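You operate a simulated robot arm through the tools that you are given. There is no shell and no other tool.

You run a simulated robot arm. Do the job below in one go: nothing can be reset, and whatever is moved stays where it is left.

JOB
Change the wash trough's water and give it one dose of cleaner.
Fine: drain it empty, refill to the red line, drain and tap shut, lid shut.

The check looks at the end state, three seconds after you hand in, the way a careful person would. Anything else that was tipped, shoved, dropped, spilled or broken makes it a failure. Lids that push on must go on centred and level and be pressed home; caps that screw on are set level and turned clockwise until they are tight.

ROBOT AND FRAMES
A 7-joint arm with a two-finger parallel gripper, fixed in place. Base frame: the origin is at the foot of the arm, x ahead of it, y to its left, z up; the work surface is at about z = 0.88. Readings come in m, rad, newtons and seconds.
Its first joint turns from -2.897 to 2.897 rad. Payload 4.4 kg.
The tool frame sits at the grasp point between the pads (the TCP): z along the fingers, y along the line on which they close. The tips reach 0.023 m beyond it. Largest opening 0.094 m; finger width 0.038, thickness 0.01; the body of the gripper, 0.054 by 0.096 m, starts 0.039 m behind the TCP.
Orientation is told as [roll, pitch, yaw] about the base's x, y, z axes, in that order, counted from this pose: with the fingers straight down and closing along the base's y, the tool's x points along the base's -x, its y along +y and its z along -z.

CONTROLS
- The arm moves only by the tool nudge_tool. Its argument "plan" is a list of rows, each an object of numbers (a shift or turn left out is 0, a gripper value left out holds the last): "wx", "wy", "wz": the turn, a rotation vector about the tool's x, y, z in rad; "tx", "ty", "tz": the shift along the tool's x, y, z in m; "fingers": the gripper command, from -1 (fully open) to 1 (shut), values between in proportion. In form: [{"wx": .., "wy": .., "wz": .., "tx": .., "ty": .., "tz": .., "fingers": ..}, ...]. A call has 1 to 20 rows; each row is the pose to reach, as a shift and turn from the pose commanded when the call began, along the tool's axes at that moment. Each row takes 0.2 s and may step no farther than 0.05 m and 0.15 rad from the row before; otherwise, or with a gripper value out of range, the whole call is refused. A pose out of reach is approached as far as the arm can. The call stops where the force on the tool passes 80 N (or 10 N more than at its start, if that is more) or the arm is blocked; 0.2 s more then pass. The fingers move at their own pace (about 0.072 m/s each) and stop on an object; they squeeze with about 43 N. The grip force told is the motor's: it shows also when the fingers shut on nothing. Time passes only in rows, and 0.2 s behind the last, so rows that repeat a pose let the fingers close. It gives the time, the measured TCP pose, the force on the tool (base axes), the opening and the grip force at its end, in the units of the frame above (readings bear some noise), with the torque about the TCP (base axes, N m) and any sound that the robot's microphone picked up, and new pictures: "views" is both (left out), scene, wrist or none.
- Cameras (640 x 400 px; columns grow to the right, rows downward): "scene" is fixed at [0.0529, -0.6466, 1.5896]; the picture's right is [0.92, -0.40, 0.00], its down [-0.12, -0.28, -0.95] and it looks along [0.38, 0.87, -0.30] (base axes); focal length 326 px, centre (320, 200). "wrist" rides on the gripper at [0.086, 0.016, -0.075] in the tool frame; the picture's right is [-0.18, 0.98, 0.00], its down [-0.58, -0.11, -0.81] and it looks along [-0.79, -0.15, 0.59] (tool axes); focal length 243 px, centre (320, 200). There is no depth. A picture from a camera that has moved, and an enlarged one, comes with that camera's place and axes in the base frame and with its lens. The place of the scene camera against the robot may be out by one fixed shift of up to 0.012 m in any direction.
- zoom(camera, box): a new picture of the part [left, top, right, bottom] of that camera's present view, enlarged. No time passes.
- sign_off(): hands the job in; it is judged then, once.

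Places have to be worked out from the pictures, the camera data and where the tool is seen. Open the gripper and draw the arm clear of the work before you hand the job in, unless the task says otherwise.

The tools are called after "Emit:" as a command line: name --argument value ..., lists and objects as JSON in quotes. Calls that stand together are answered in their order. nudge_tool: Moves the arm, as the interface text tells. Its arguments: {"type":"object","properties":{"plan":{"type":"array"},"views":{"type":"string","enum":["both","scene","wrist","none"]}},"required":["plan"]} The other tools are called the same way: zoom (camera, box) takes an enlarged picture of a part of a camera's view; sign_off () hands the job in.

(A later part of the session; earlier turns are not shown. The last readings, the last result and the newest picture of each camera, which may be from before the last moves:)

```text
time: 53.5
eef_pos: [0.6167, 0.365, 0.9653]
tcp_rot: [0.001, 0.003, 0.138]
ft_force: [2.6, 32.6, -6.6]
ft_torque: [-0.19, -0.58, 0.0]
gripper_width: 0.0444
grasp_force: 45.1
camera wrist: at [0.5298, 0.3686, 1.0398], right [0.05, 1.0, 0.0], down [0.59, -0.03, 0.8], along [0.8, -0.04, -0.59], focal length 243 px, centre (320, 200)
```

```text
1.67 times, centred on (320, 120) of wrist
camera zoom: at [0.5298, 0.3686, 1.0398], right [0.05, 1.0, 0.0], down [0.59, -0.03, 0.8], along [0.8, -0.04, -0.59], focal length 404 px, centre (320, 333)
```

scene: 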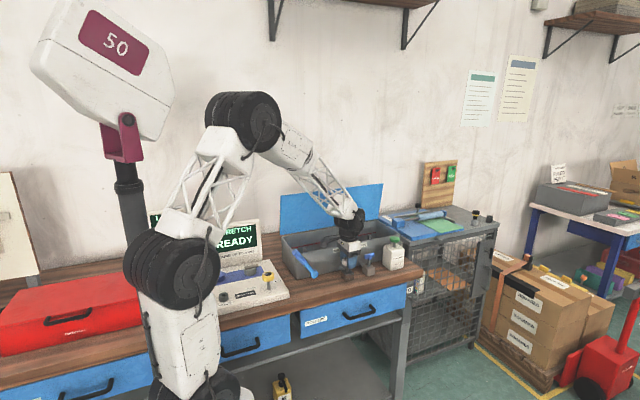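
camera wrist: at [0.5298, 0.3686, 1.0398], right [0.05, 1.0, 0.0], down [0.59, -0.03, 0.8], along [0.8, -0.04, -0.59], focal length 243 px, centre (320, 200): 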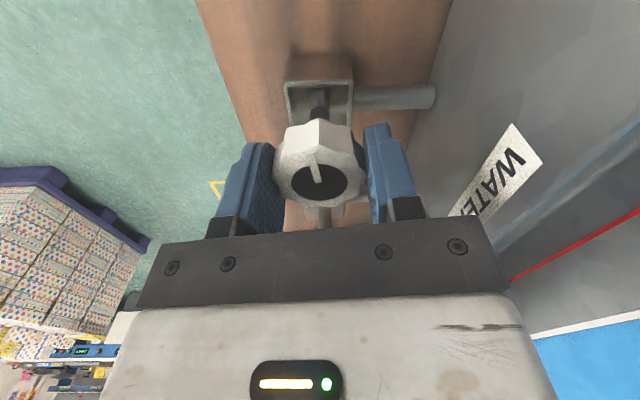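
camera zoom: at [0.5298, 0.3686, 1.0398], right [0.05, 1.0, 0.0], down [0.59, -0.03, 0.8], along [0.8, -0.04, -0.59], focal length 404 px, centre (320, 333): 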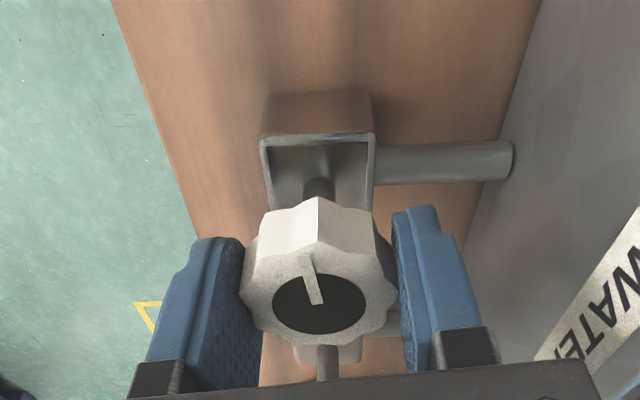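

The knob turns freely with the gripper. I'll relieve another 1 mm and keep turning counter-clockwise, watching for water.

Emit:
nudge_tool --plan '[{"ty": 0.0009}, {"ty": 0.0009, "wz": -0.1}, {"ty": 0.0009, "wz": -0.2}, {"ty": 0.0009, "wz": -0.3}, {"ty": 0.0009, "wz": -0.4}, {"ty": 0.0009, "wz": -0.4}]'

Emit:
zoom --camera "scene" --box '[280, 215, 408, 285]'

Emit:
zoom --camera "wrist" --box '[160, 0, 480, 240]'

```text
time: 54.9
eef_pos: [0.6167, 0.3665, 0.966]
tcp_rot: [0.002, 0.003, 0.537]
ft_force: [-0.3, -6.7, -0.3]
ft_torque: [-0.87, 0.68, 0.1]
gripper_width: 0.0444
grasp_force: 45.2
camera wrist: at [0.5349, 0.3347, 1.0398], right [-0.35, 0.94, 0.0], down [0.56, 0.2, 0.8], along [0.75, 0.28, -0.59], focal length 243 px, centre (320, 200)
```

scene: 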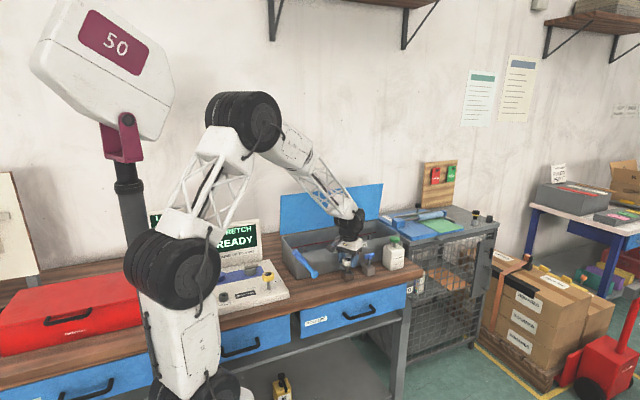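
wrist: 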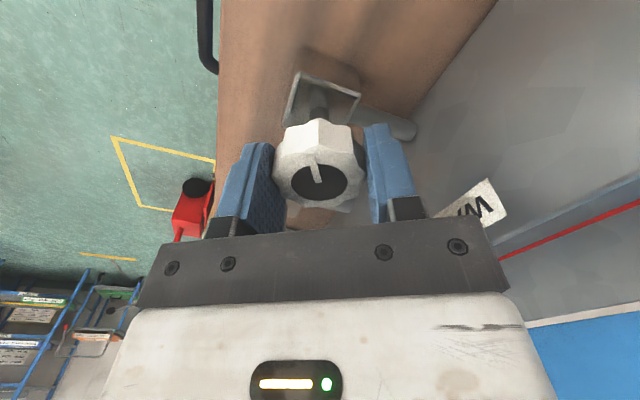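

```text
5.00 times, centred on (344, 250) of scene
camera zoom: at [0.0529, -0.6466, 1.5896], right [0.92, -0.4, 0.0], down [-0.12, -0.28, -0.95], along [0.38, 0.87, -0.3], focal length 1631 px, centre (200, -50)
```

zoom: 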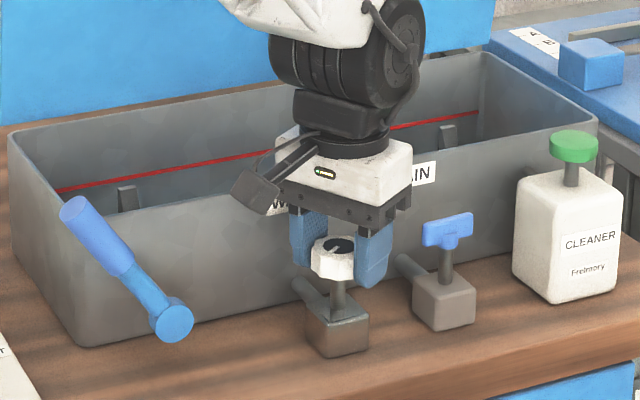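

```text
1.67 times, centred on (320, 120) of wrist
camera zoom: at [0.5349, 0.3347, 1.0398], right [-0.35, 0.94, 0.0], down [0.56, 0.2, 0.8], along [0.75, 0.28, -0.59], focal length 404 px, centre (320, 333)
```

zoom: 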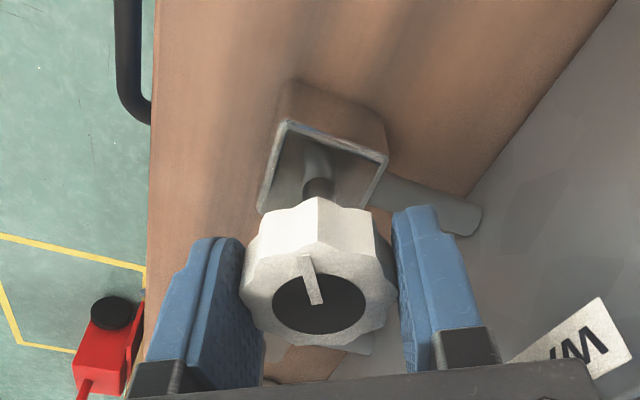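

The tap is about 31° open with no stop felt. I'll hold 2 s and check whether water is coming up.

Emit:
nudge_tool --plan '[{}, {}, {}, {}, {}, {}, {}, {}, {}, {}]' --views "none"

Emit:
zoom --camera "scene" --box '[280, 225, 344, 265]'

Emit:
zoom --camera "scene" --box '[340, 215, 404, 255]'

```text
time: 57.1
eef_pos: [0.6171, 0.3645, 0.9658]
tcp_rot: [0.002, 0.002, 0.538]
ft_force: [-7.2, -23.5, -4.3]
ft_torque: [-0.47, -0.2, 0.0]
gripper_width: 0.0445
grasp_force: 44.7
```

```text
10.00 times, centred on (312, 245) of scene
camera zoom: at [0.0529, -0.6466, 1.5896], right [0.92, -0.4, 0.0], down [-0.12, -0.28, -0.95], along [0.38, 0.87, -0.3], focal length 3262 px, centre (400, -250)
```

zoom: 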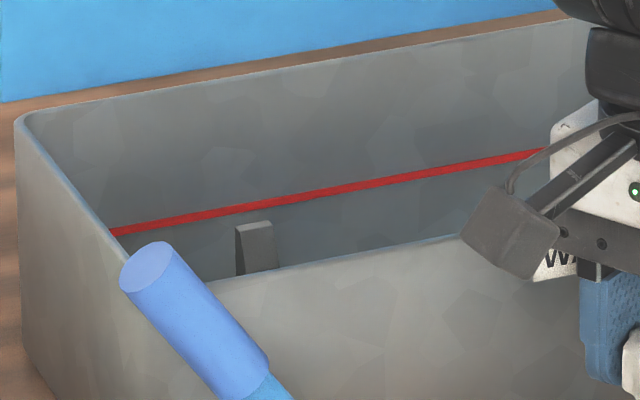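

```text
10.00 times, centred on (372, 235) of scene
camera zoom: at [0.0529, -0.6466, 1.5896], right [0.92, -0.4, 0.0], down [-0.12, -0.28, -0.95], along [0.38, 0.87, -0.3], focal length 3262 px, centre (-200, -150)
```

zoom: 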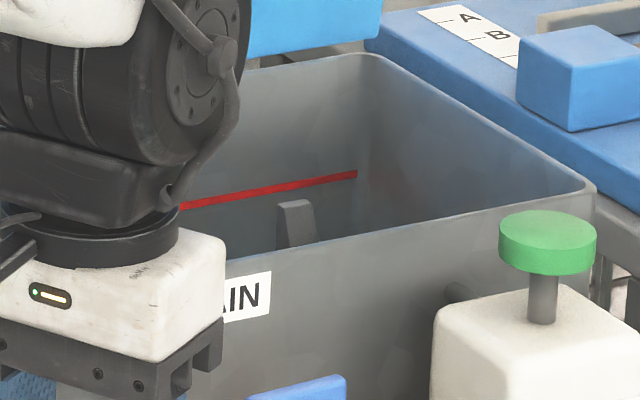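

No water is visible yet, though the scene view only shows the top 20 mm below the line. I'll open the tap further and watch.

Emit:
nudge_tool --plan '[{"ty": -0.0005, "wz": -0.1}, {"ty": -0.0005, "wz": -0.2}, {"ty": -0.0005, "wz": -0.3}, {"ty": -0.0005, "wz": -0.4}, {"ty": -0.0005, "wz": -0.5}, {"ty": -0.0005, "wz": -0.6}, {"ty": -0.0005, "wz": -0.6}]' --views "wrist"

Emit:
zoom --camera "scene" --box '[280, 225, 344, 265]'

```text
time: 58.7
eef_pos: [0.6157, 0.3669, 0.9662]
tcp_rot: [0.003, -0.001, 1.141]
ft_force: [-47.7, 28.8, -3.3]
ft_torque: [-0.44, 0.29, -0.05]
gripper_width: 0.0444
grasp_force: 44.9
camera wrist: at [0.5659, 0.2941, 1.0397], right [-0.82, 0.58, 0.0], down [0.34, 0.48, 0.81], along [0.46, 0.66, -0.59], focal length 243 px, centre (320, 200)
```

wrist: 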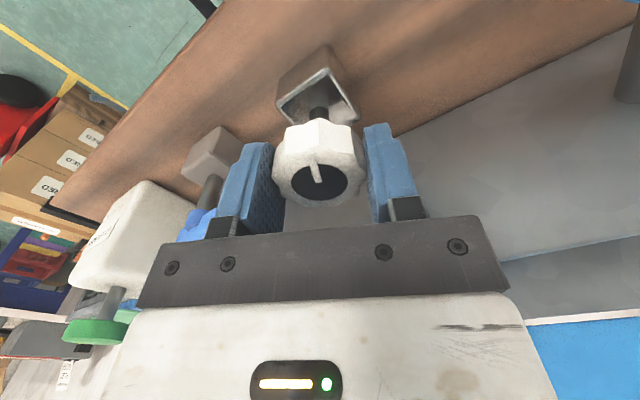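

```text
10.00 times, centred on (312, 245) of scene
camera zoom: at [0.0529, -0.6466, 1.5896], right [0.92, -0.4, 0.0], down [-0.12, -0.28, -0.95], along [0.38, 0.87, -0.3], focal length 3262 px, centre (400, -250)
```

zoom: 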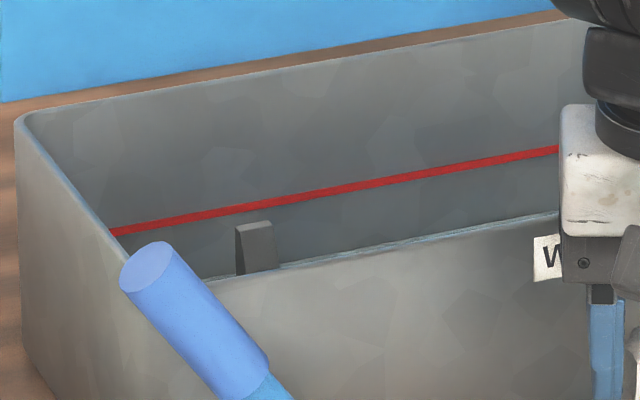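

A thin strip of water surface has just come into view at the front rim, so it's filling. I'll relieve the side load and wait briefly to measure the fill rate.

Emit:
nudge_tool --plan '[{"ty": 0.0012}, {"ty": 0.0012}]' --views "none"

Emit:
zoom --camera "scene" --box '[280, 225, 344, 265]'

```text
time: 59.3
eef_pos: [0.616, 0.3654, 0.9659]
tcp_rot: [0.004, 0.0, 1.137]
ft_force: [-31.7, 28.7, -8.9]
ft_torque: [-0.44, -0.14, -0.07]
gripper_width: 0.0444
grasp_force: 44.8
```

```text
10.00 times, centred on (312, 245) of scene
camera zoom: at [0.0529, -0.6466, 1.5896], right [0.92, -0.4, 0.0], down [-0.12, -0.28, -0.95], along [0.38, 0.87, -0.3], focal length 3262 px, centre (400, -250)
```

zoom: 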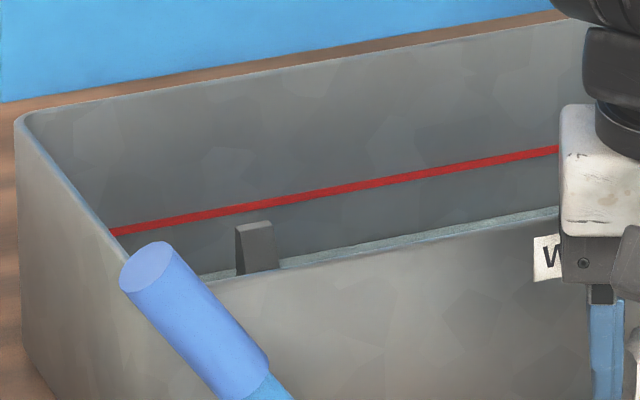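

The surface is climbing roughly 5 mm/s and is about 24 mm below the line at the back wall. I'll wait another second and re-measure.

Emit:
nudge_tool --plan '[{}, {}, {}, {}]' --views "none"

Emit:
zoom --camera "scene" --box '[280, 225, 344, 265]'

```text
time: 60.3
eef_pos: [0.6159, 0.3666, 0.9658]
tcp_rot: [0.002, 0.001, 1.14]
ft_force: [-24.6, 29.2, -10.6]
ft_torque: [0.49, -0.58, -0.11]
gripper_width: 0.0443
grasp_force: 44.7
```

```text
10.00 times, centred on (312, 245) of scene
camera zoom: at [0.0529, -0.6466, 1.5896], right [0.92, -0.4, 0.0], down [-0.12, -0.28, -0.95], along [0.38, 0.87, -0.3], focal length 3262 px, centre (400, -250)
```

zoom: 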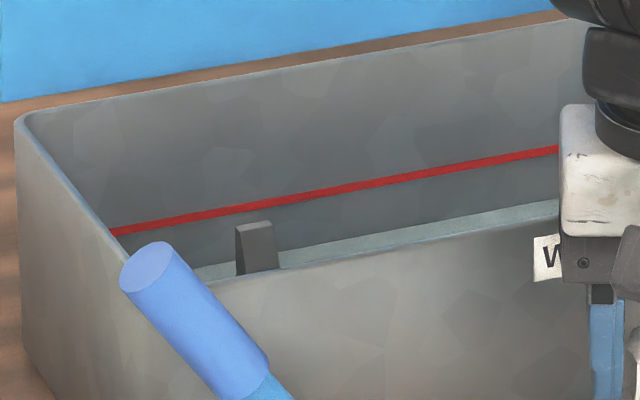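

The rate is about 7 px/s in this view, with about 50 px left to mid-line, the level seen originally. I'll wait 3 s more before slowing the flow.

Emit:
nudge_tool --plan '[{}, {}, {}, {}, {}, {}, {}, {}, {}, {}, {}, {}, {}, {}]' --views "none"

Emit:
zoom --camera "scene" --box '[280, 225, 344, 265]'

```text
time: 63.3
eef_pos: [0.6159, 0.3669, 0.9659]
tcp_rot: [0.003, 0.001, 1.137]
ft_force: [-19.3, 29.5, -7.4]
ft_torque: [0.09, -0.25, -0.07]
gripper_width: 0.0442
grasp_force: 45.3
```

```text
10.00 times, centred on (312, 245) of scene
camera zoom: at [0.0529, -0.6466, 1.5896], right [0.92, -0.4, 0.0], down [-0.12, -0.28, -0.95], along [0.38, 0.87, -0.3], focal length 3262 px, centre (400, -250)
```

zoom: 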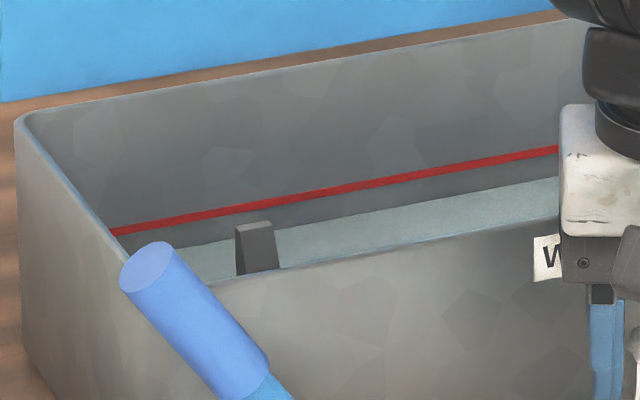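

The surface is now about 29 px below target. I'll wait 1.6 s more, then turn the tap down to roughly a third.

Emit:
nudge_tool --plan '[{}, {}, {}, {}, {}, {}, {}, {}, {"wz": 0.12}, {"wz": 0.24}, {"wz": 0.36}, {"wz": 0.48}, {"wz": 0.6}]' --views "none"

Emit:
zoom --camera "scene" --box '[280, 225, 344, 265]'

```text
time: 66.1
eef_pos: [0.6175, 0.3656, 0.9663]
tcp_rot: [0.001, 0.002, 0.537]
ft_force: [16.1, 4.3, -13.6]
ft_torque: [0.11, -1.14, 0.05]
gripper_width: 0.0444
grasp_force: 44.7
```

```text
10.00 times, centred on (312, 245) of scene
camera zoom: at [0.0529, -0.6466, 1.5896], right [0.92, -0.4, 0.0], down [-0.12, -0.28, -0.95], along [0.38, 0.87, -0.3], focal length 3262 px, centre (400, -250)
```

zoom: 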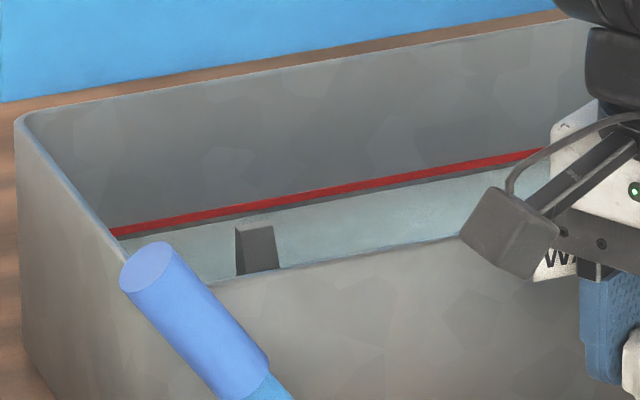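

The water is just under the red stripe now. I'll take a tighter zoom, which costs no time, to judge the remaining gap.

Emit:
zoom --camera "scene" --box '[304, 238, 336, 258]'

```text
16.00 times, centred on (320, 248) of scene
camera zoom: at [0.0529, -0.6466, 1.5896], right [0.92, -0.4, 0.0], down [-0.12, -0.28, -0.95], along [0.38, 0.87, -0.3], focal length 5220 px, centre (320, -568)
```

zoom: 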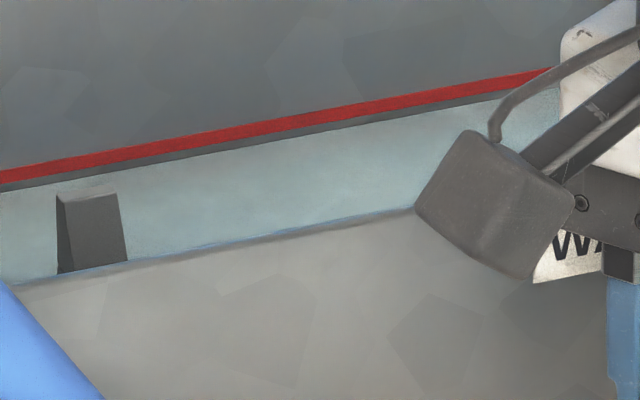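

The stripe's lower edge is about 2.6 mm above the water, so mid-stripe is about 5 mm up. At this reduced flow I'll wait 1.2 s and check again.

Emit:
nudge_tool --plan '[{}, {}, {}, {}, {}]' --views "none"

Emit:
zoom --camera "scene" --box '[304, 238, 336, 258]'

```text
time: 67.3
eef_pos: [0.6167, 0.3656, 0.9658]
tcp_rot: [0.002, 0.003, 0.539]
ft_force: [37.9, -21.6, -17.9]
ft_torque: [0.12, -0.63, 0.1]
gripper_width: 0.0443
grasp_force: 44.8
```

```text
16.00 times, centred on (320, 248) of scene
camera zoom: at [0.0529, -0.6466, 1.5896], right [0.92, -0.4, 0.0], down [-0.12, -0.28, -0.95], along [0.38, 0.87, -0.3], focal length 5220 px, centre (320, -568)
```

zoom: 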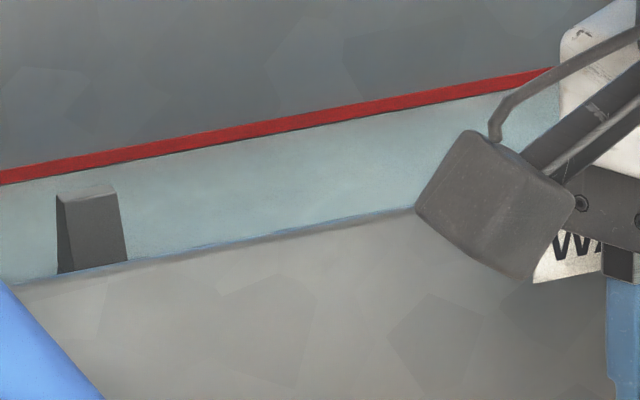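

The surface now just touches the lower edge of the stripe. I'll let it rise about 0.6 s more while relieving the grip, then close the tap to its original angle.

Emit:
nudge_tool --plan '[{"ty": -0.0009}, {"ty": -0.0009}, {"ty": -0.0009}, {"ty": -0.0009, "wz": 0.135}, {"ty": -0.0009, "wz": 0.27}, {"ty": -0.0009, "wz": 0.405}, {"ty": -0.0009, "wz": 0.54}]' --views "wrist"

Emit:
zoom --camera "scene" --box '[304, 238, 336, 258]'

Emit:
zoom --camera "wrist" --box '[160, 0, 480, 240]'

```text
time: 68.9
eef_pos: [0.6169, 0.3649, 0.9659]
tcp_rot: [0.001, 0.002, -0.003]
ft_force: [18.8, -25.6, -0.7]
ft_torque: [-0.63, -0.51, 0.57]
gripper_width: 0.0445
grasp_force: 45.2
camera wrist: at [0.5308, 0.3808, 1.04], right [0.19, 0.98, 0.0], down [0.58, -0.11, 0.8], along [0.79, -0.15, -0.59], focal length 243 px, centre (320, 200)
```

wrist: 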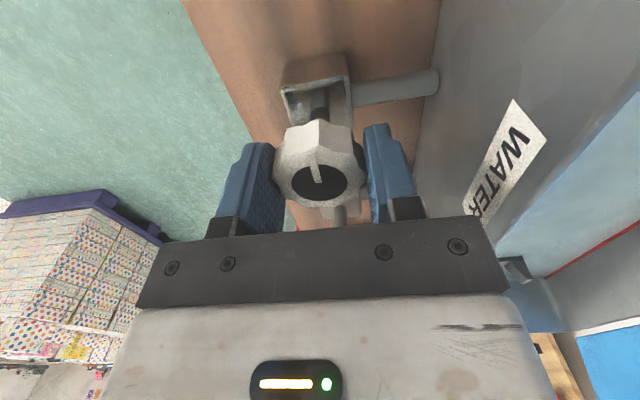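

```text
16.00 times, centred on (320, 248) of scene
camera zoom: at [0.0529, -0.6466, 1.5896], right [0.92, -0.4, 0.0], down [-0.12, -0.28, -0.95], along [0.38, 0.87, -0.3], focal length 5220 px, centre (320, -568)
```

zoom: 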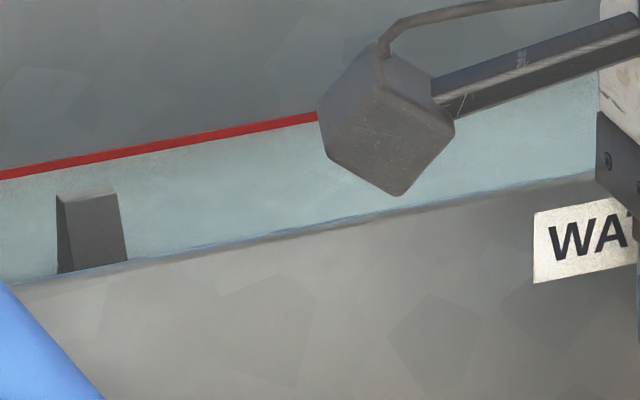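

```text
1.67 times, centred on (320, 120) of wrist
camera zoom: at [0.5308, 0.3808, 1.04], right [0.19, 0.98, 0.0], down [0.58, -0.11, 0.8], along [0.79, -0.15, -0.59], focal length 404 px, centre (320, 333)
```

zoom: 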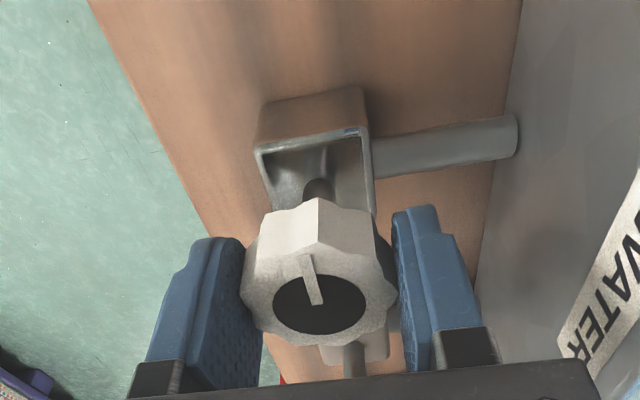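

A torque of +0.57 Nm shows the tap has reached its closed stop, and the water now covers about the lower 40% of the stripe, as it did originally. I'll press slightly more closed and confirm the level is steady.

Emit:
nudge_tool --plan '[{"wz": 0.03}, {"wz": 0.03}, {"wz": 0.03}, {"wz": 0.03}, {"wz": 0.03}]' --views "none"

Emit:
zoom --camera "scene" --box '[304, 238, 336, 258]'

```text
time: 70.1
eef_pos: [0.615, 0.3649, 0.9659]
tcp_rot: [0.002, 0.002, -0.031]
ft_force: [-2.9, -39.1, 12.3]
ft_torque: [-0.62, 0.94, -0.02]
gripper_width: 0.0445
grasp_force: 44.7
```

```text
16.00 times, centred on (320, 248) of scene
camera zoom: at [0.0529, -0.6466, 1.5896], right [0.92, -0.4, 0.0], down [-0.12, -0.28, -0.95], along [0.38, 0.87, -0.3], focal length 5220 px, centre (320, -568)
```

zoom: 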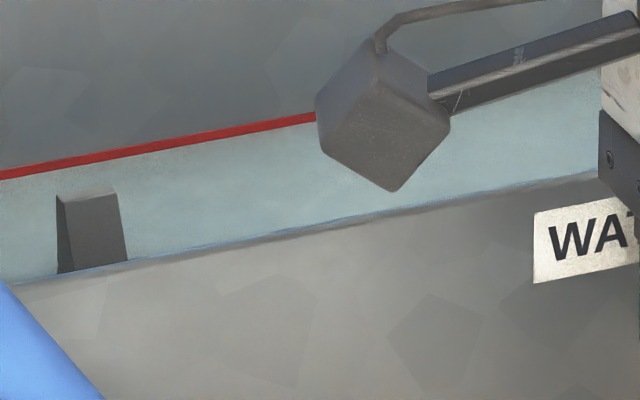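

The level is steady. I'll release the knob, rise to the same pose I viewed it from before, and compare the pointer angle.

Emit:
nudge_tool --plan '[{"fingers": -0.7}, {"fingers": -0.7}, {"fingers": -0.7}, {"wz": -0.01, "tz": -0.02}, {"wz": -0.03, "tz": -0.05}, {"wz": -0.03, "tz": -0.0695}, {"wz": -0.03, "tz": -0.0695}]'

Emit:
zoom --camera "wrist" --box '[160, 0, 480, 240]'

Emit:
zoom --camera "scene" --box '[310, 225, 390, 285]'

Emit:
zoom --camera "wrist" --box '[280, 40, 368, 95]'

```text
time: 71.7
eef_pos: [0.6157, 0.3666, 1.034]
tcp_rot: [0.002, 0.003, -0.001]
ft_force: [0.6, 0.3, -0.2]
ft_torque: [-0.03, -0.03, -0.01]
gripper_width: 0.0799
grasp_force: 0.0
camera wrist: at [0.53, 0.3809, 1.1093], right [0.19, 0.98, 0.0], down [0.58, -0.11, 0.8], along [0.79, -0.15, -0.59], focal length 243 px, centre (320, 200)
```

scene: 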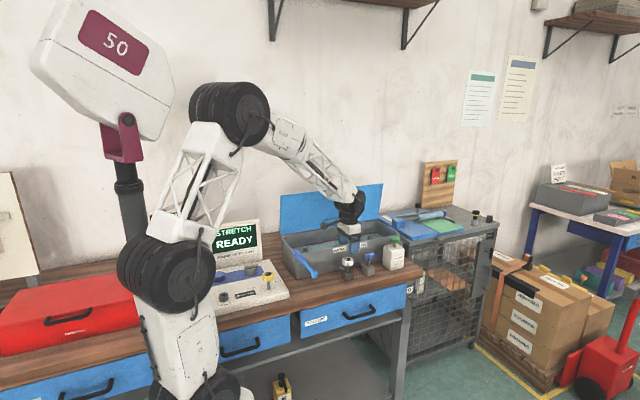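
wrist: 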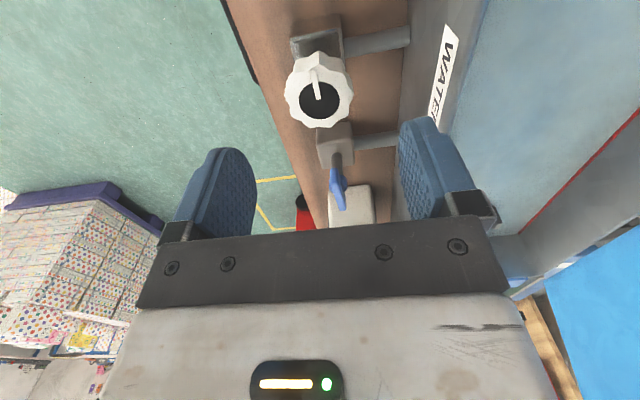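

```text
1.67 times, centred on (320, 120) of wrist
camera zoom: at [0.53, 0.3809, 1.1093], right [0.19, 0.98, 0.0], down [0.58, -0.11, 0.8], along [0.79, -0.15, -0.59], focal length 404 px, centre (320, 333)
```

zoom: 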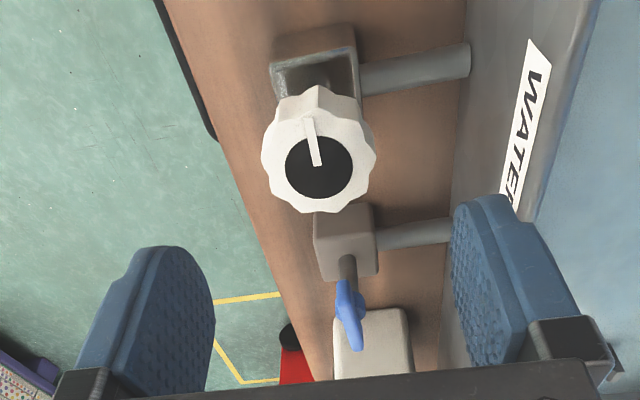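

```text
6.67 times, centred on (350, 255) of scene
camera zoom: at [0.0529, -0.6466, 1.5896], right [0.92, -0.4, 0.0], down [-0.12, -0.28, -0.95], along [0.38, 0.87, -0.3], focal length 2175 px, centre (120, -167)
```

zoom: 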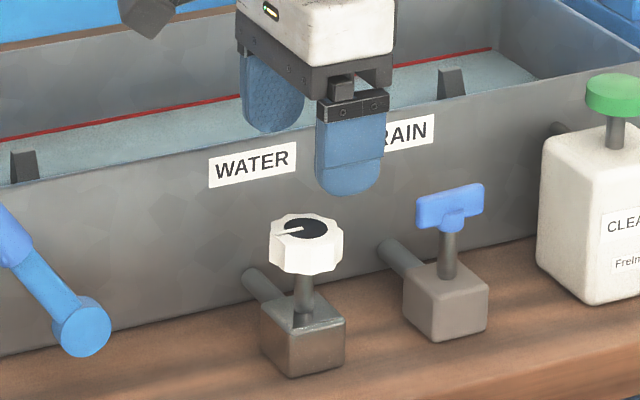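

```text
7.27 times, centred on (324, 68) of wrist
camera zoom: at [0.53, 0.3809, 1.1093], right [0.19, 0.98, 0.0], down [0.58, -0.11, 0.8], along [0.79, -0.15, -0.59], focal length 1764 px, centre (291, 1164)
```

zoom: 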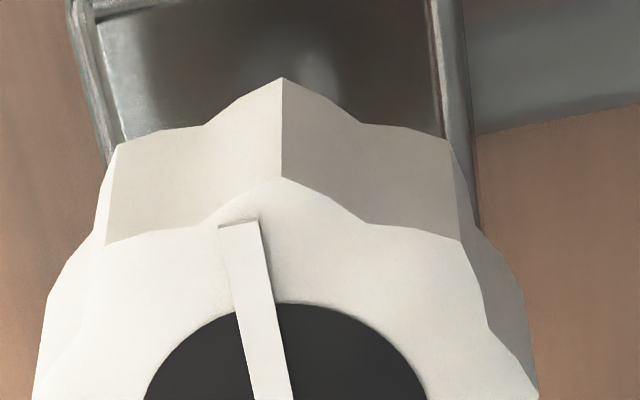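

The pointer is exactly where it started, so the tap is shut. Triangulating three views puts the cleaner pump head at about [0.8425, 0.371, 1.007]; I'll rise, close the fingers, and move above it.

Emit:
nudge_tool --plan '[{"tz": -0.045}, {"tz": -0.09, "fingers": 1}, {"tz": -0.09, "tx": -0.045, "ty": 0.001}, {"tz": -0.09, "tx": -0.09, "ty": 0.002}, {"tz": -0.09, "tx": -0.135, "ty": 0.003}, {"tz": -0.09, "tx": -0.18, "ty": 0.004}, {"tz": -0.09, "tx": -0.2255, "ty": 0.005}, {"tz": -0.09, "tx": -0.2255, "ty": 0.005}]'

Emit:
zoom --camera "scene" --box '[350, 205, 430, 285]'

```text
time: 73.5
eef_pos: [0.8431, 0.3689, 1.1257]
tcp_rot: [0.002, 0.003, -0.001]
ft_force: [-0.6, 0.2, 0.6]
ft_torque: [-0.02, 0.01, -0.01]
gripper_width: 0.0003
grasp_force: 42.9
camera wrist: at [0.7567, 0.3847, 1.2001], right [0.19, 0.98, 0.0], down [0.58, -0.11, 0.8], along [0.79, -0.15, -0.59], focal length 243 px, centre (320, 200)
```

scene: 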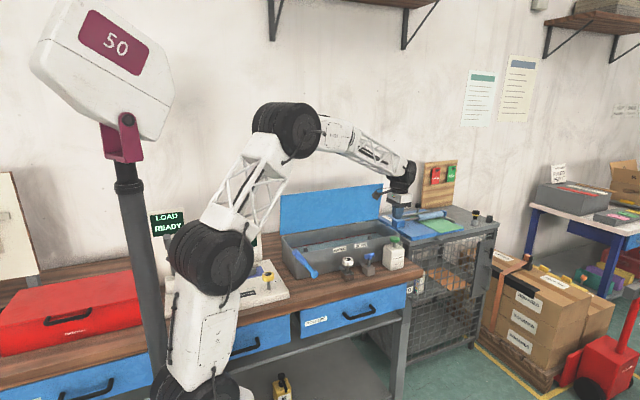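
wrist: 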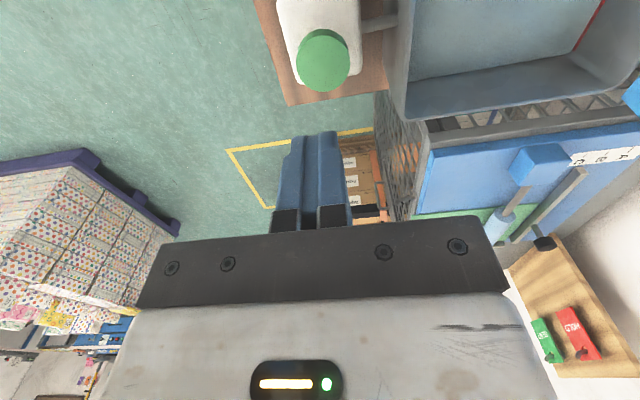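

```text
5.00 times, centred on (390, 245) of scene
camera zoom: at [0.0529, -0.6466, 1.5896], right [0.92, -0.4, 0.0], down [-0.12, -0.28, -0.95], along [0.38, 0.87, -0.3], focal length 1631 px, centre (-30, -25)
```

zoom: 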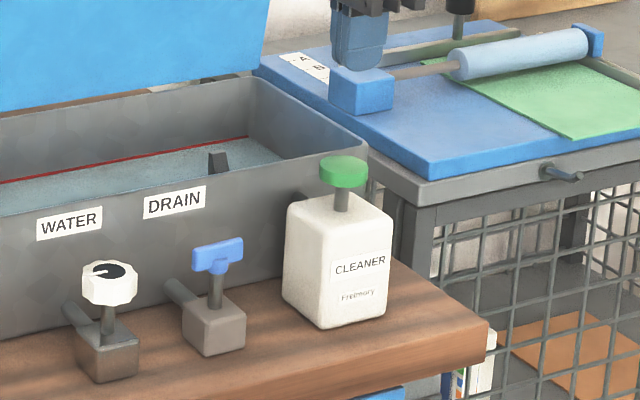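

The pump head re-measures at [0.842, 0.371] and is about 40 mm across. I'll descend to about 6 mm above it with the fingers closed, corrected by a couple of mm.

Emit:
nudge_tool --plan '[{"tz": 0.03, "tx": 0.001, "ty": 0.002}, {"tz": 0.06, "tx": 0.001, "ty": 0.002}, {"tz": 0.08, "tx": 0.001, "ty": 0.002}, {"tz": 0.088, "tx": 0.001, "ty": 0.002}, {"tz": 0.088, "tx": 0.001, "ty": 0.002}]'

Emit:
zoom --camera "scene" --box '[360, 215, 424, 279]'

Emit:
zoom --camera "wrist" --box '[200, 60, 440, 240]'

```text
time: 74.7
eef_pos: [0.8412, 0.372, 1.0375]
tcp_rot: [0.002, 0.002, -0.001]
ft_force: [0.0, 1.0, 1.1]
ft_torque: [-0.01, -0.06, -0.02]
gripper_width: 0.0002
grasp_force: 42.4
camera wrist: at [0.7556, 0.3874, 1.1114], right [0.19, 0.98, 0.0], down [0.58, -0.11, 0.8], along [0.79, -0.15, -0.59], focal length 243 px, centre (320, 200)
```

scene: 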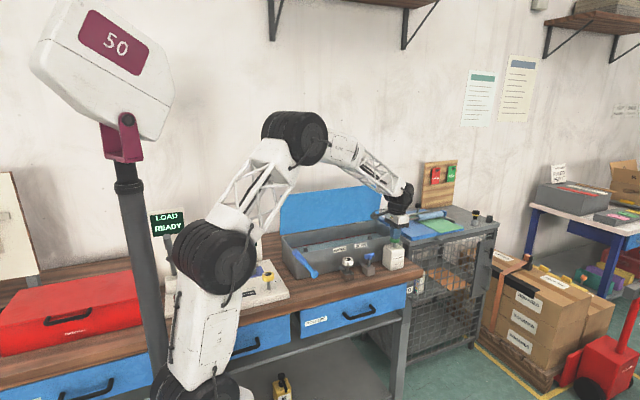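
wrist: 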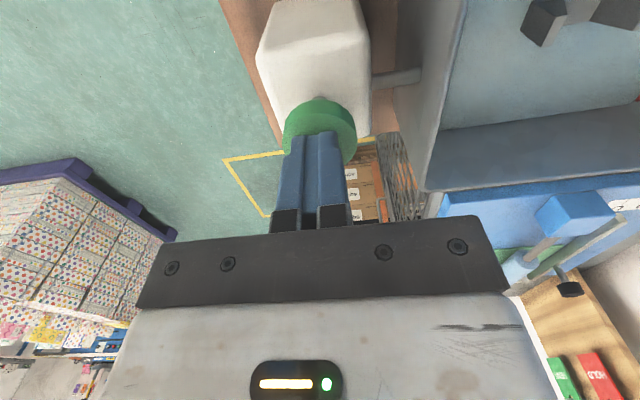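

```text
6.25 times, centred on (392, 247) of scene
camera zoom: at [0.0529, -0.6466, 1.5896], right [0.92, -0.4, 0.0], down [-0.12, -0.28, -0.95], along [0.38, 0.87, -0.3], focal length 2039 px, centre (-130, -94)
```

zoom: 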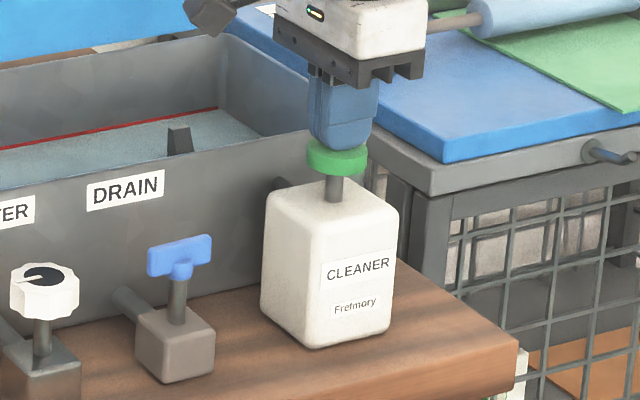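

```text
2.22 times, centred on (320, 150) of wrist
camera zoom: at [0.7556, 0.3874, 1.1114], right [0.19, 0.98, 0.0], down [0.58, -0.11, 0.8], along [0.79, -0.15, -0.59], focal length 539 px, centre (320, 311)
```

zoom: 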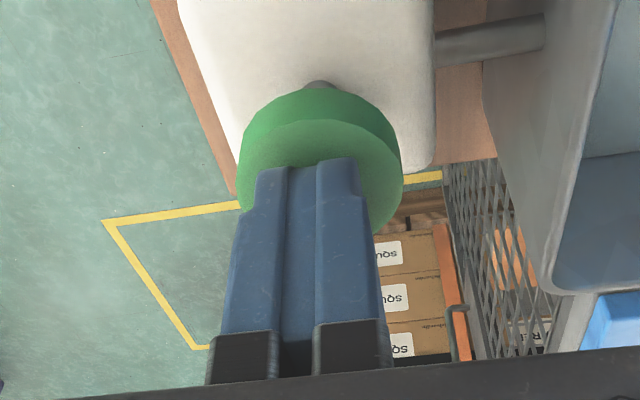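

The fingers are centred just above the pump head. I'll press down steadily, monitoring force, to make one full stroke.

Emit:
nudge_tool --plan '[{"tz": 0.006}, {"tz": 0.01}, {"tz": 0.014}, {"tz": 0.017}, {"tz": 0.019}]'

Emit:
zoom --camera "scene" --box '[360, 215, 424, 279]'

```text
time: 75.9
eef_pos: [0.8415, 0.3728, 1.0187]
tcp_rot: [0.003, 0.001, -0.003]
ft_force: [-4.5, -4.6, 14.3]
ft_torque: [-0.11, 0.01, -0.03]
gripper_width: 0.0
grasp_force: 42.3
camera wrist: at [0.7552, 0.3875, 1.0929], right [0.19, 0.98, 0.0], down [0.58, -0.11, 0.81], along [0.79, -0.15, -0.59], focal length 243 px, centre (320, 200)
```

scene: 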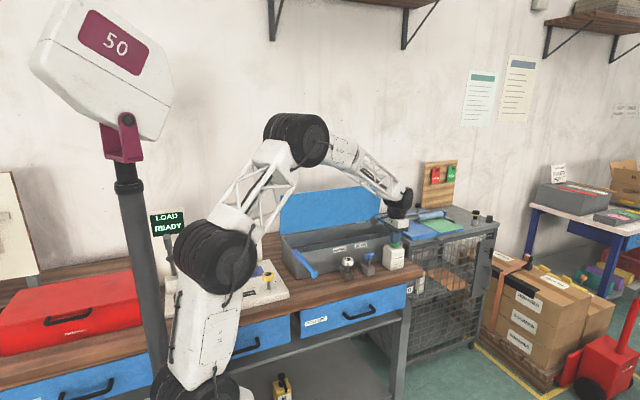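
wrist: 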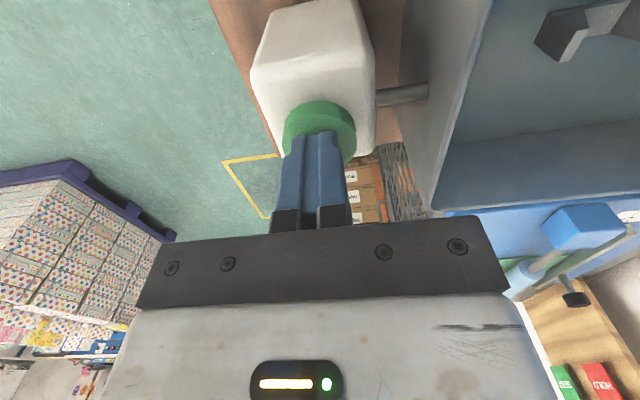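

```text
6.25 times, centred on (392, 247) of scene
camera zoom: at [0.0529, -0.6466, 1.5896], right [0.92, -0.4, 0.0], down [-0.12, -0.28, -0.95], along [0.38, 0.87, -0.3], focal length 2039 px, centre (-130, -94)
```

zoom: 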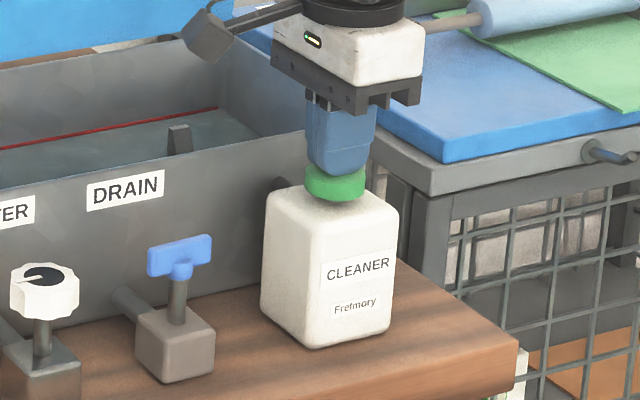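

The head is down about 12 mm against a 14 N spring. I'll press on gently until it bottoms.

Emit:
nudge_tool --plan '[{"tz": 0.002}, {"tz": 0.004}, {"tz": 0.006}, {"tz": 0.006}]' --views "none"

Emit:
zoom --camera "scene" --box '[360, 215, 424, 279]'

```text
time: 76.9
eef_pos: [0.8421, 0.3726, 1.016]
tcp_rot: [0.005, -0.002, -0.002]
ft_force: [-12.5, -9.4, 67.3]
ft_torque: [-0.28, 0.35, -0.02]
gripper_width: 0.0001
grasp_force: 42.4
```

```text
6.25 times, centred on (392, 247) of scene
camera zoom: at [0.0529, -0.6466, 1.5896], right [0.92, -0.4, 0.0], down [-0.12, -0.28, -0.95], along [0.38, 0.87, -0.3], focal length 2039 px, centre (-130, -94)
```

zoom: 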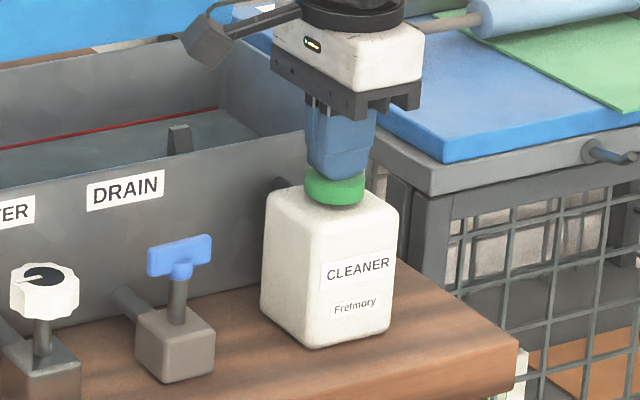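

It has bottomed out (67 N), which is one full stroke. I'll release straight up in one motion.

Emit:
nudge_tool --plan '[{"tz": -0.01}, {"tz": -0.025}, {"tz": -0.05}, {"tz": -0.09}, {"tz": -0.12}]'

Emit:
zoom --camera "scene" --box '[360, 215, 424, 279]'

Emit:
zoom --camera "scene" --box '[280, 225, 344, 265]'

Emit:
zoom --camera "scene" --box '[304, 238, 336, 258]'

```text
time: 78.1
eef_pos: [0.8405, 0.3721, 1.1301]
tcp_rot: [0.0, 0.004, 0.0]
ft_force: [-0.4, 0.0, 0.0]
ft_torque: [-0.01, -0.01, 0.02]
gripper_width: 0.0002
grasp_force: 42.2
camera wrist: at [0.755, 0.3879, 1.2049], right [0.19, 0.98, 0.0], down [0.58, -0.11, 0.8], along [0.79, -0.15, -0.6], focal length 243 px, centre (320, 200)
```

scene: 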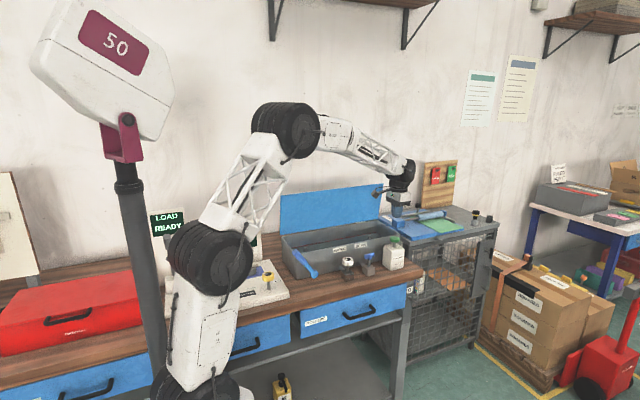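
wrist: 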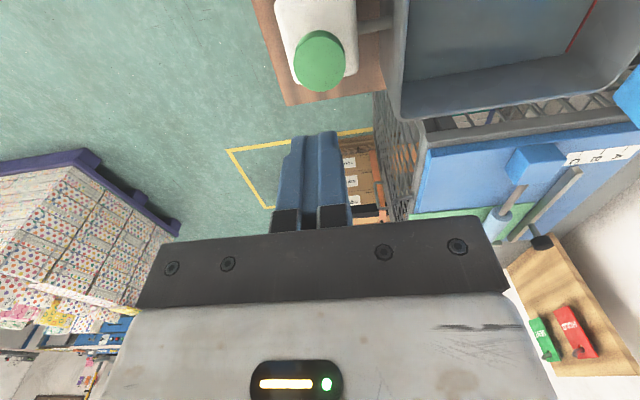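

```text
6.25 times, centred on (392, 247) of scene
camera zoom: at [0.0529, -0.6466, 1.5896], right [0.92, -0.4, 0.0], down [-0.12, -0.28, -0.95], along [0.38, 0.87, -0.3], focal length 2039 px, centre (-130, -94)
```

zoom: 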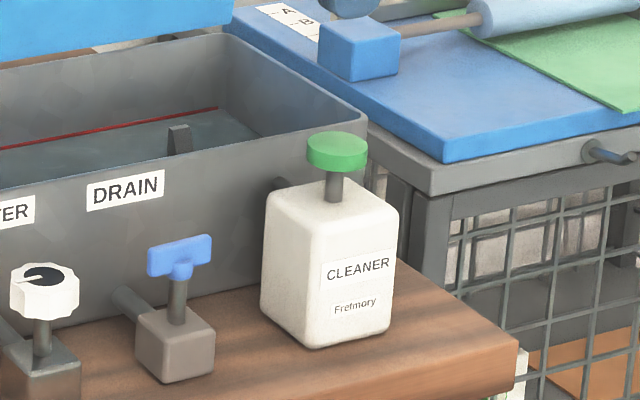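

```text
10.00 times, centred on (312, 245) of scene
camera zoom: at [0.0529, -0.6466, 1.5896], right [0.92, -0.4, 0.0], down [-0.12, -0.28, -0.95], along [0.38, 0.87, -0.3], focal length 3262 px, centre (400, -250)
```

zoom: 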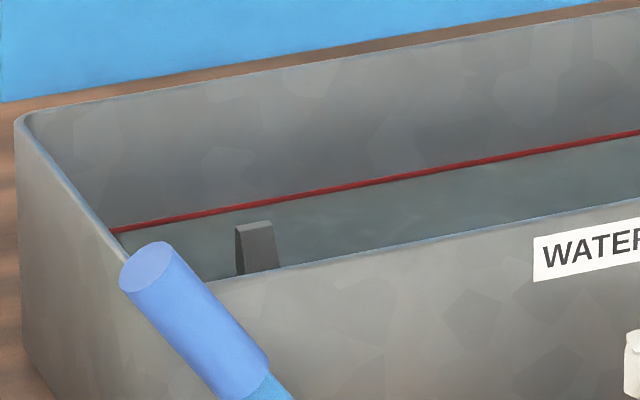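

```text
16.00 times, centred on (320, 248) of scene
camera zoom: at [0.0529, -0.6466, 1.5896], right [0.92, -0.4, 0.0], down [-0.12, -0.28, -0.95], along [0.38, 0.87, -0.3], focal length 5220 px, centre (320, -568)
```

zoom: 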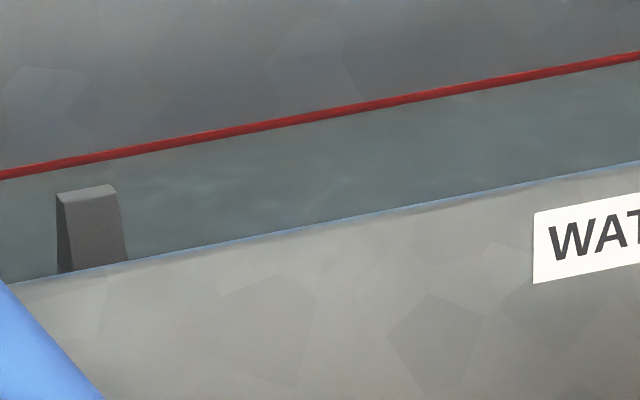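

The pump head sprang back up, the water took on a slightly different tint (as it had originally), and the level sits in the stripe like before. I'll take high-magnification baselines of the level before closing the lid, to confirm nothing is creeping.

Emit:
zoom --camera "scene" --box '[312, 240, 328, 250]'

Emit:
zoom --camera "scene" --box '[350, 230, 366, 240]'

```text
16.00 times, centred on (320, 245) of scene
camera zoom: at [0.0529, -0.6466, 1.5896], right [0.92, -0.4, 0.0], down [-0.12, -0.28, -0.95], along [0.38, 0.87, -0.3], focal length 5220 px, centre (320, -520)
```

zoom: 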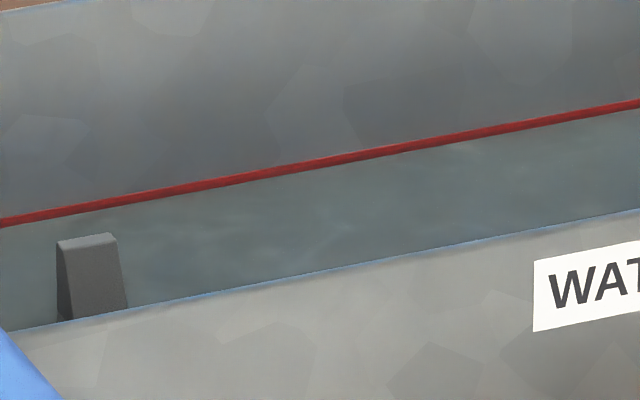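

```text
16.00 times, centred on (358, 235) of scene
camera zoom: at [0.0529, -0.6466, 1.5896], right [0.92, -0.4, 0.0], down [-0.12, -0.28, -0.95], along [0.38, 0.87, -0.3], focal length 5220 px, centre (-288, -360)
```

zoom: 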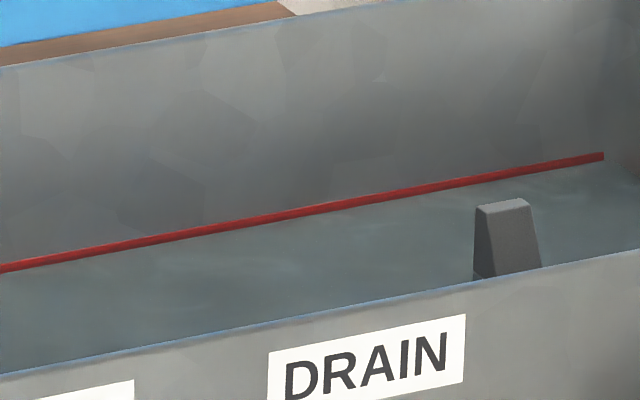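

The level holds in the middle of the stripe. Now I'll go back to the lid handle by reversing the earlier path: up and over the lid's top edge, tilting back to the withdrawal pose at [0.674, 0.723, 1.299].

Emit:
nudge_tool --plan '[{"tx": 0.0334, "tz": -0.034, "fingers": 0.362}, {"tx": 0.0668, "tz": -0.068}, {"tx": 0.1002, "tz": -0.102}, {"tx": 0.1336, "tz": -0.136}, {"tx": 0.167, "tz": -0.17}, {"tx": 0.167, "ty": 0.039, "tz": -0.17, "wx": 0.0588}, {"tx": 0.167, "ty": 0.078, "tz": -0.17, "wx": 0.1176}, {"tx": 0.167, "ty": 0.117, "tz": -0.17, "wx": 0.1764}, {"tx": 0.167, "ty": 0.156, "tz": -0.17, "wx": 0.2352}, {"tx": 0.167, "ty": 0.195, "tz": -0.17, "wx": 0.294}, {"tx": 0.167, "ty": 0.234, "tz": -0.17, "wx": 0.3528}, {"tx": 0.167, "ty": 0.273, "tz": -0.17, "wx": 0.4116}, {"tx": 0.167, "ty": 0.312, "tz": -0.17, "wx": 0.4704}, {"tx": 0.167, "ty": 0.351, "tz": -0.17, "wx": 0.529}, {"tx": 0.167, "ty": 0.351, "tz": -0.17, "wx": 0.529}]'

Emit:
zoom --camera "scene" --box '[304, 238, 336, 258]'

Emit:
zoom --camera "scene" --box '[270, 180, 430, 280]'

Emit:
zoom --camera "wrist" --box '[160, 0, 480, 240]'

```text
time: 81.3
eef_pos: [0.6746, 0.7228, 1.3017]
tcp_rot: [-0.528, 0.003, -0.002]
ft_force: [-0.4, 0.6, 0.1]
ft_torque: [0.04, -0.04, -0.02]
gripper_width: 0.0301
grasp_force: 0.0
camera wrist: at [0.5893, 0.7739, 1.3583], right [0.18, 0.85, -0.5], down [0.58, 0.31, 0.75], along [0.79, -0.43, -0.44], focal length 243 px, centre (320, 200)
```

scene: 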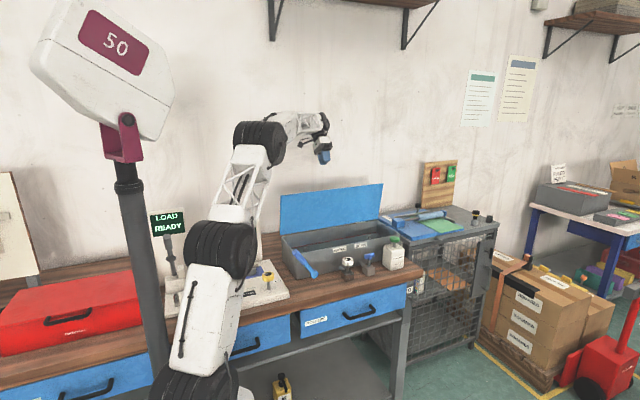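
wrist: 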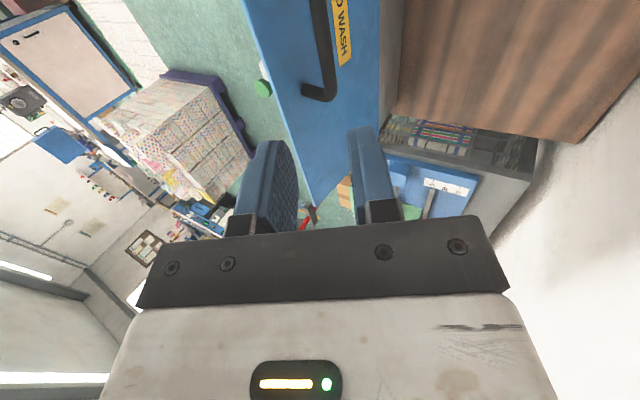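

```text
16.00 times, centred on (320, 248) of scene
camera zoom: at [0.0529, -0.6466, 1.5896], right [0.92, -0.4, 0.0], down [-0.12, -0.28, -0.95], along [0.38, 0.87, -0.3], focal length 5220 px, centre (320, -568)
```

zoom: 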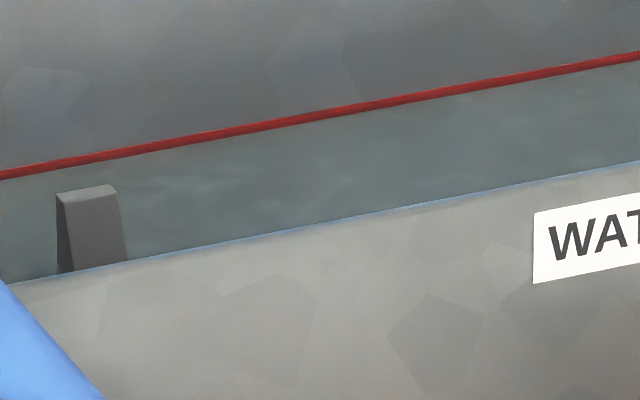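

```text
4.00 times, centred on (350, 230) of scene
camera zoom: at [0.0529, -0.6466, 1.5896], right [0.92, -0.4, 0.0], down [-0.12, -0.28, -0.95], along [0.38, 0.87, -0.3], focal length 1305 px, centre (200, 80)
```

zoom: 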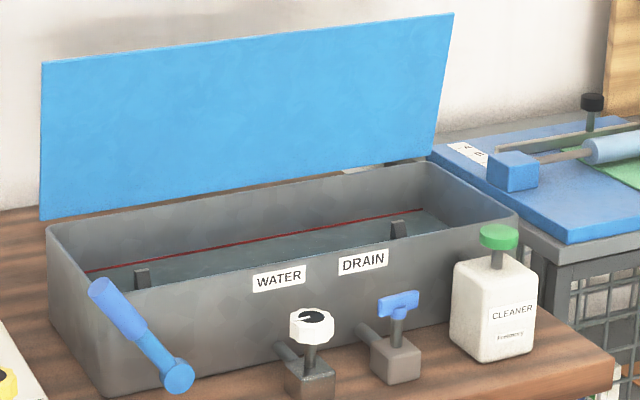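

```text
1.67 times, centred on (320, 120) of wrist
camera zoom: at [0.5893, 0.7739, 1.3583], right [0.18, 0.85, -0.5], down [0.58, 0.31, 0.75], along [0.79, -0.43, -0.44], focal length 404 px, centre (320, 333)
```

zoom: 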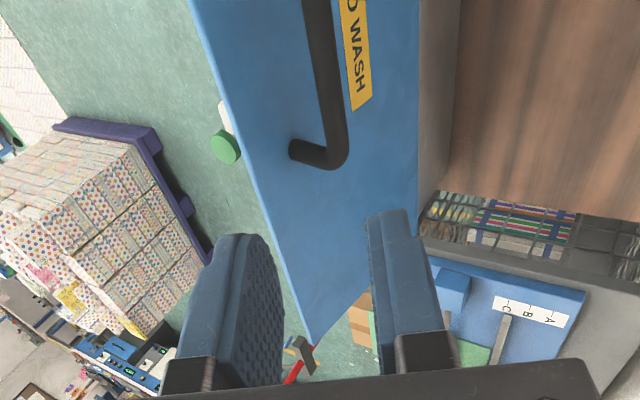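

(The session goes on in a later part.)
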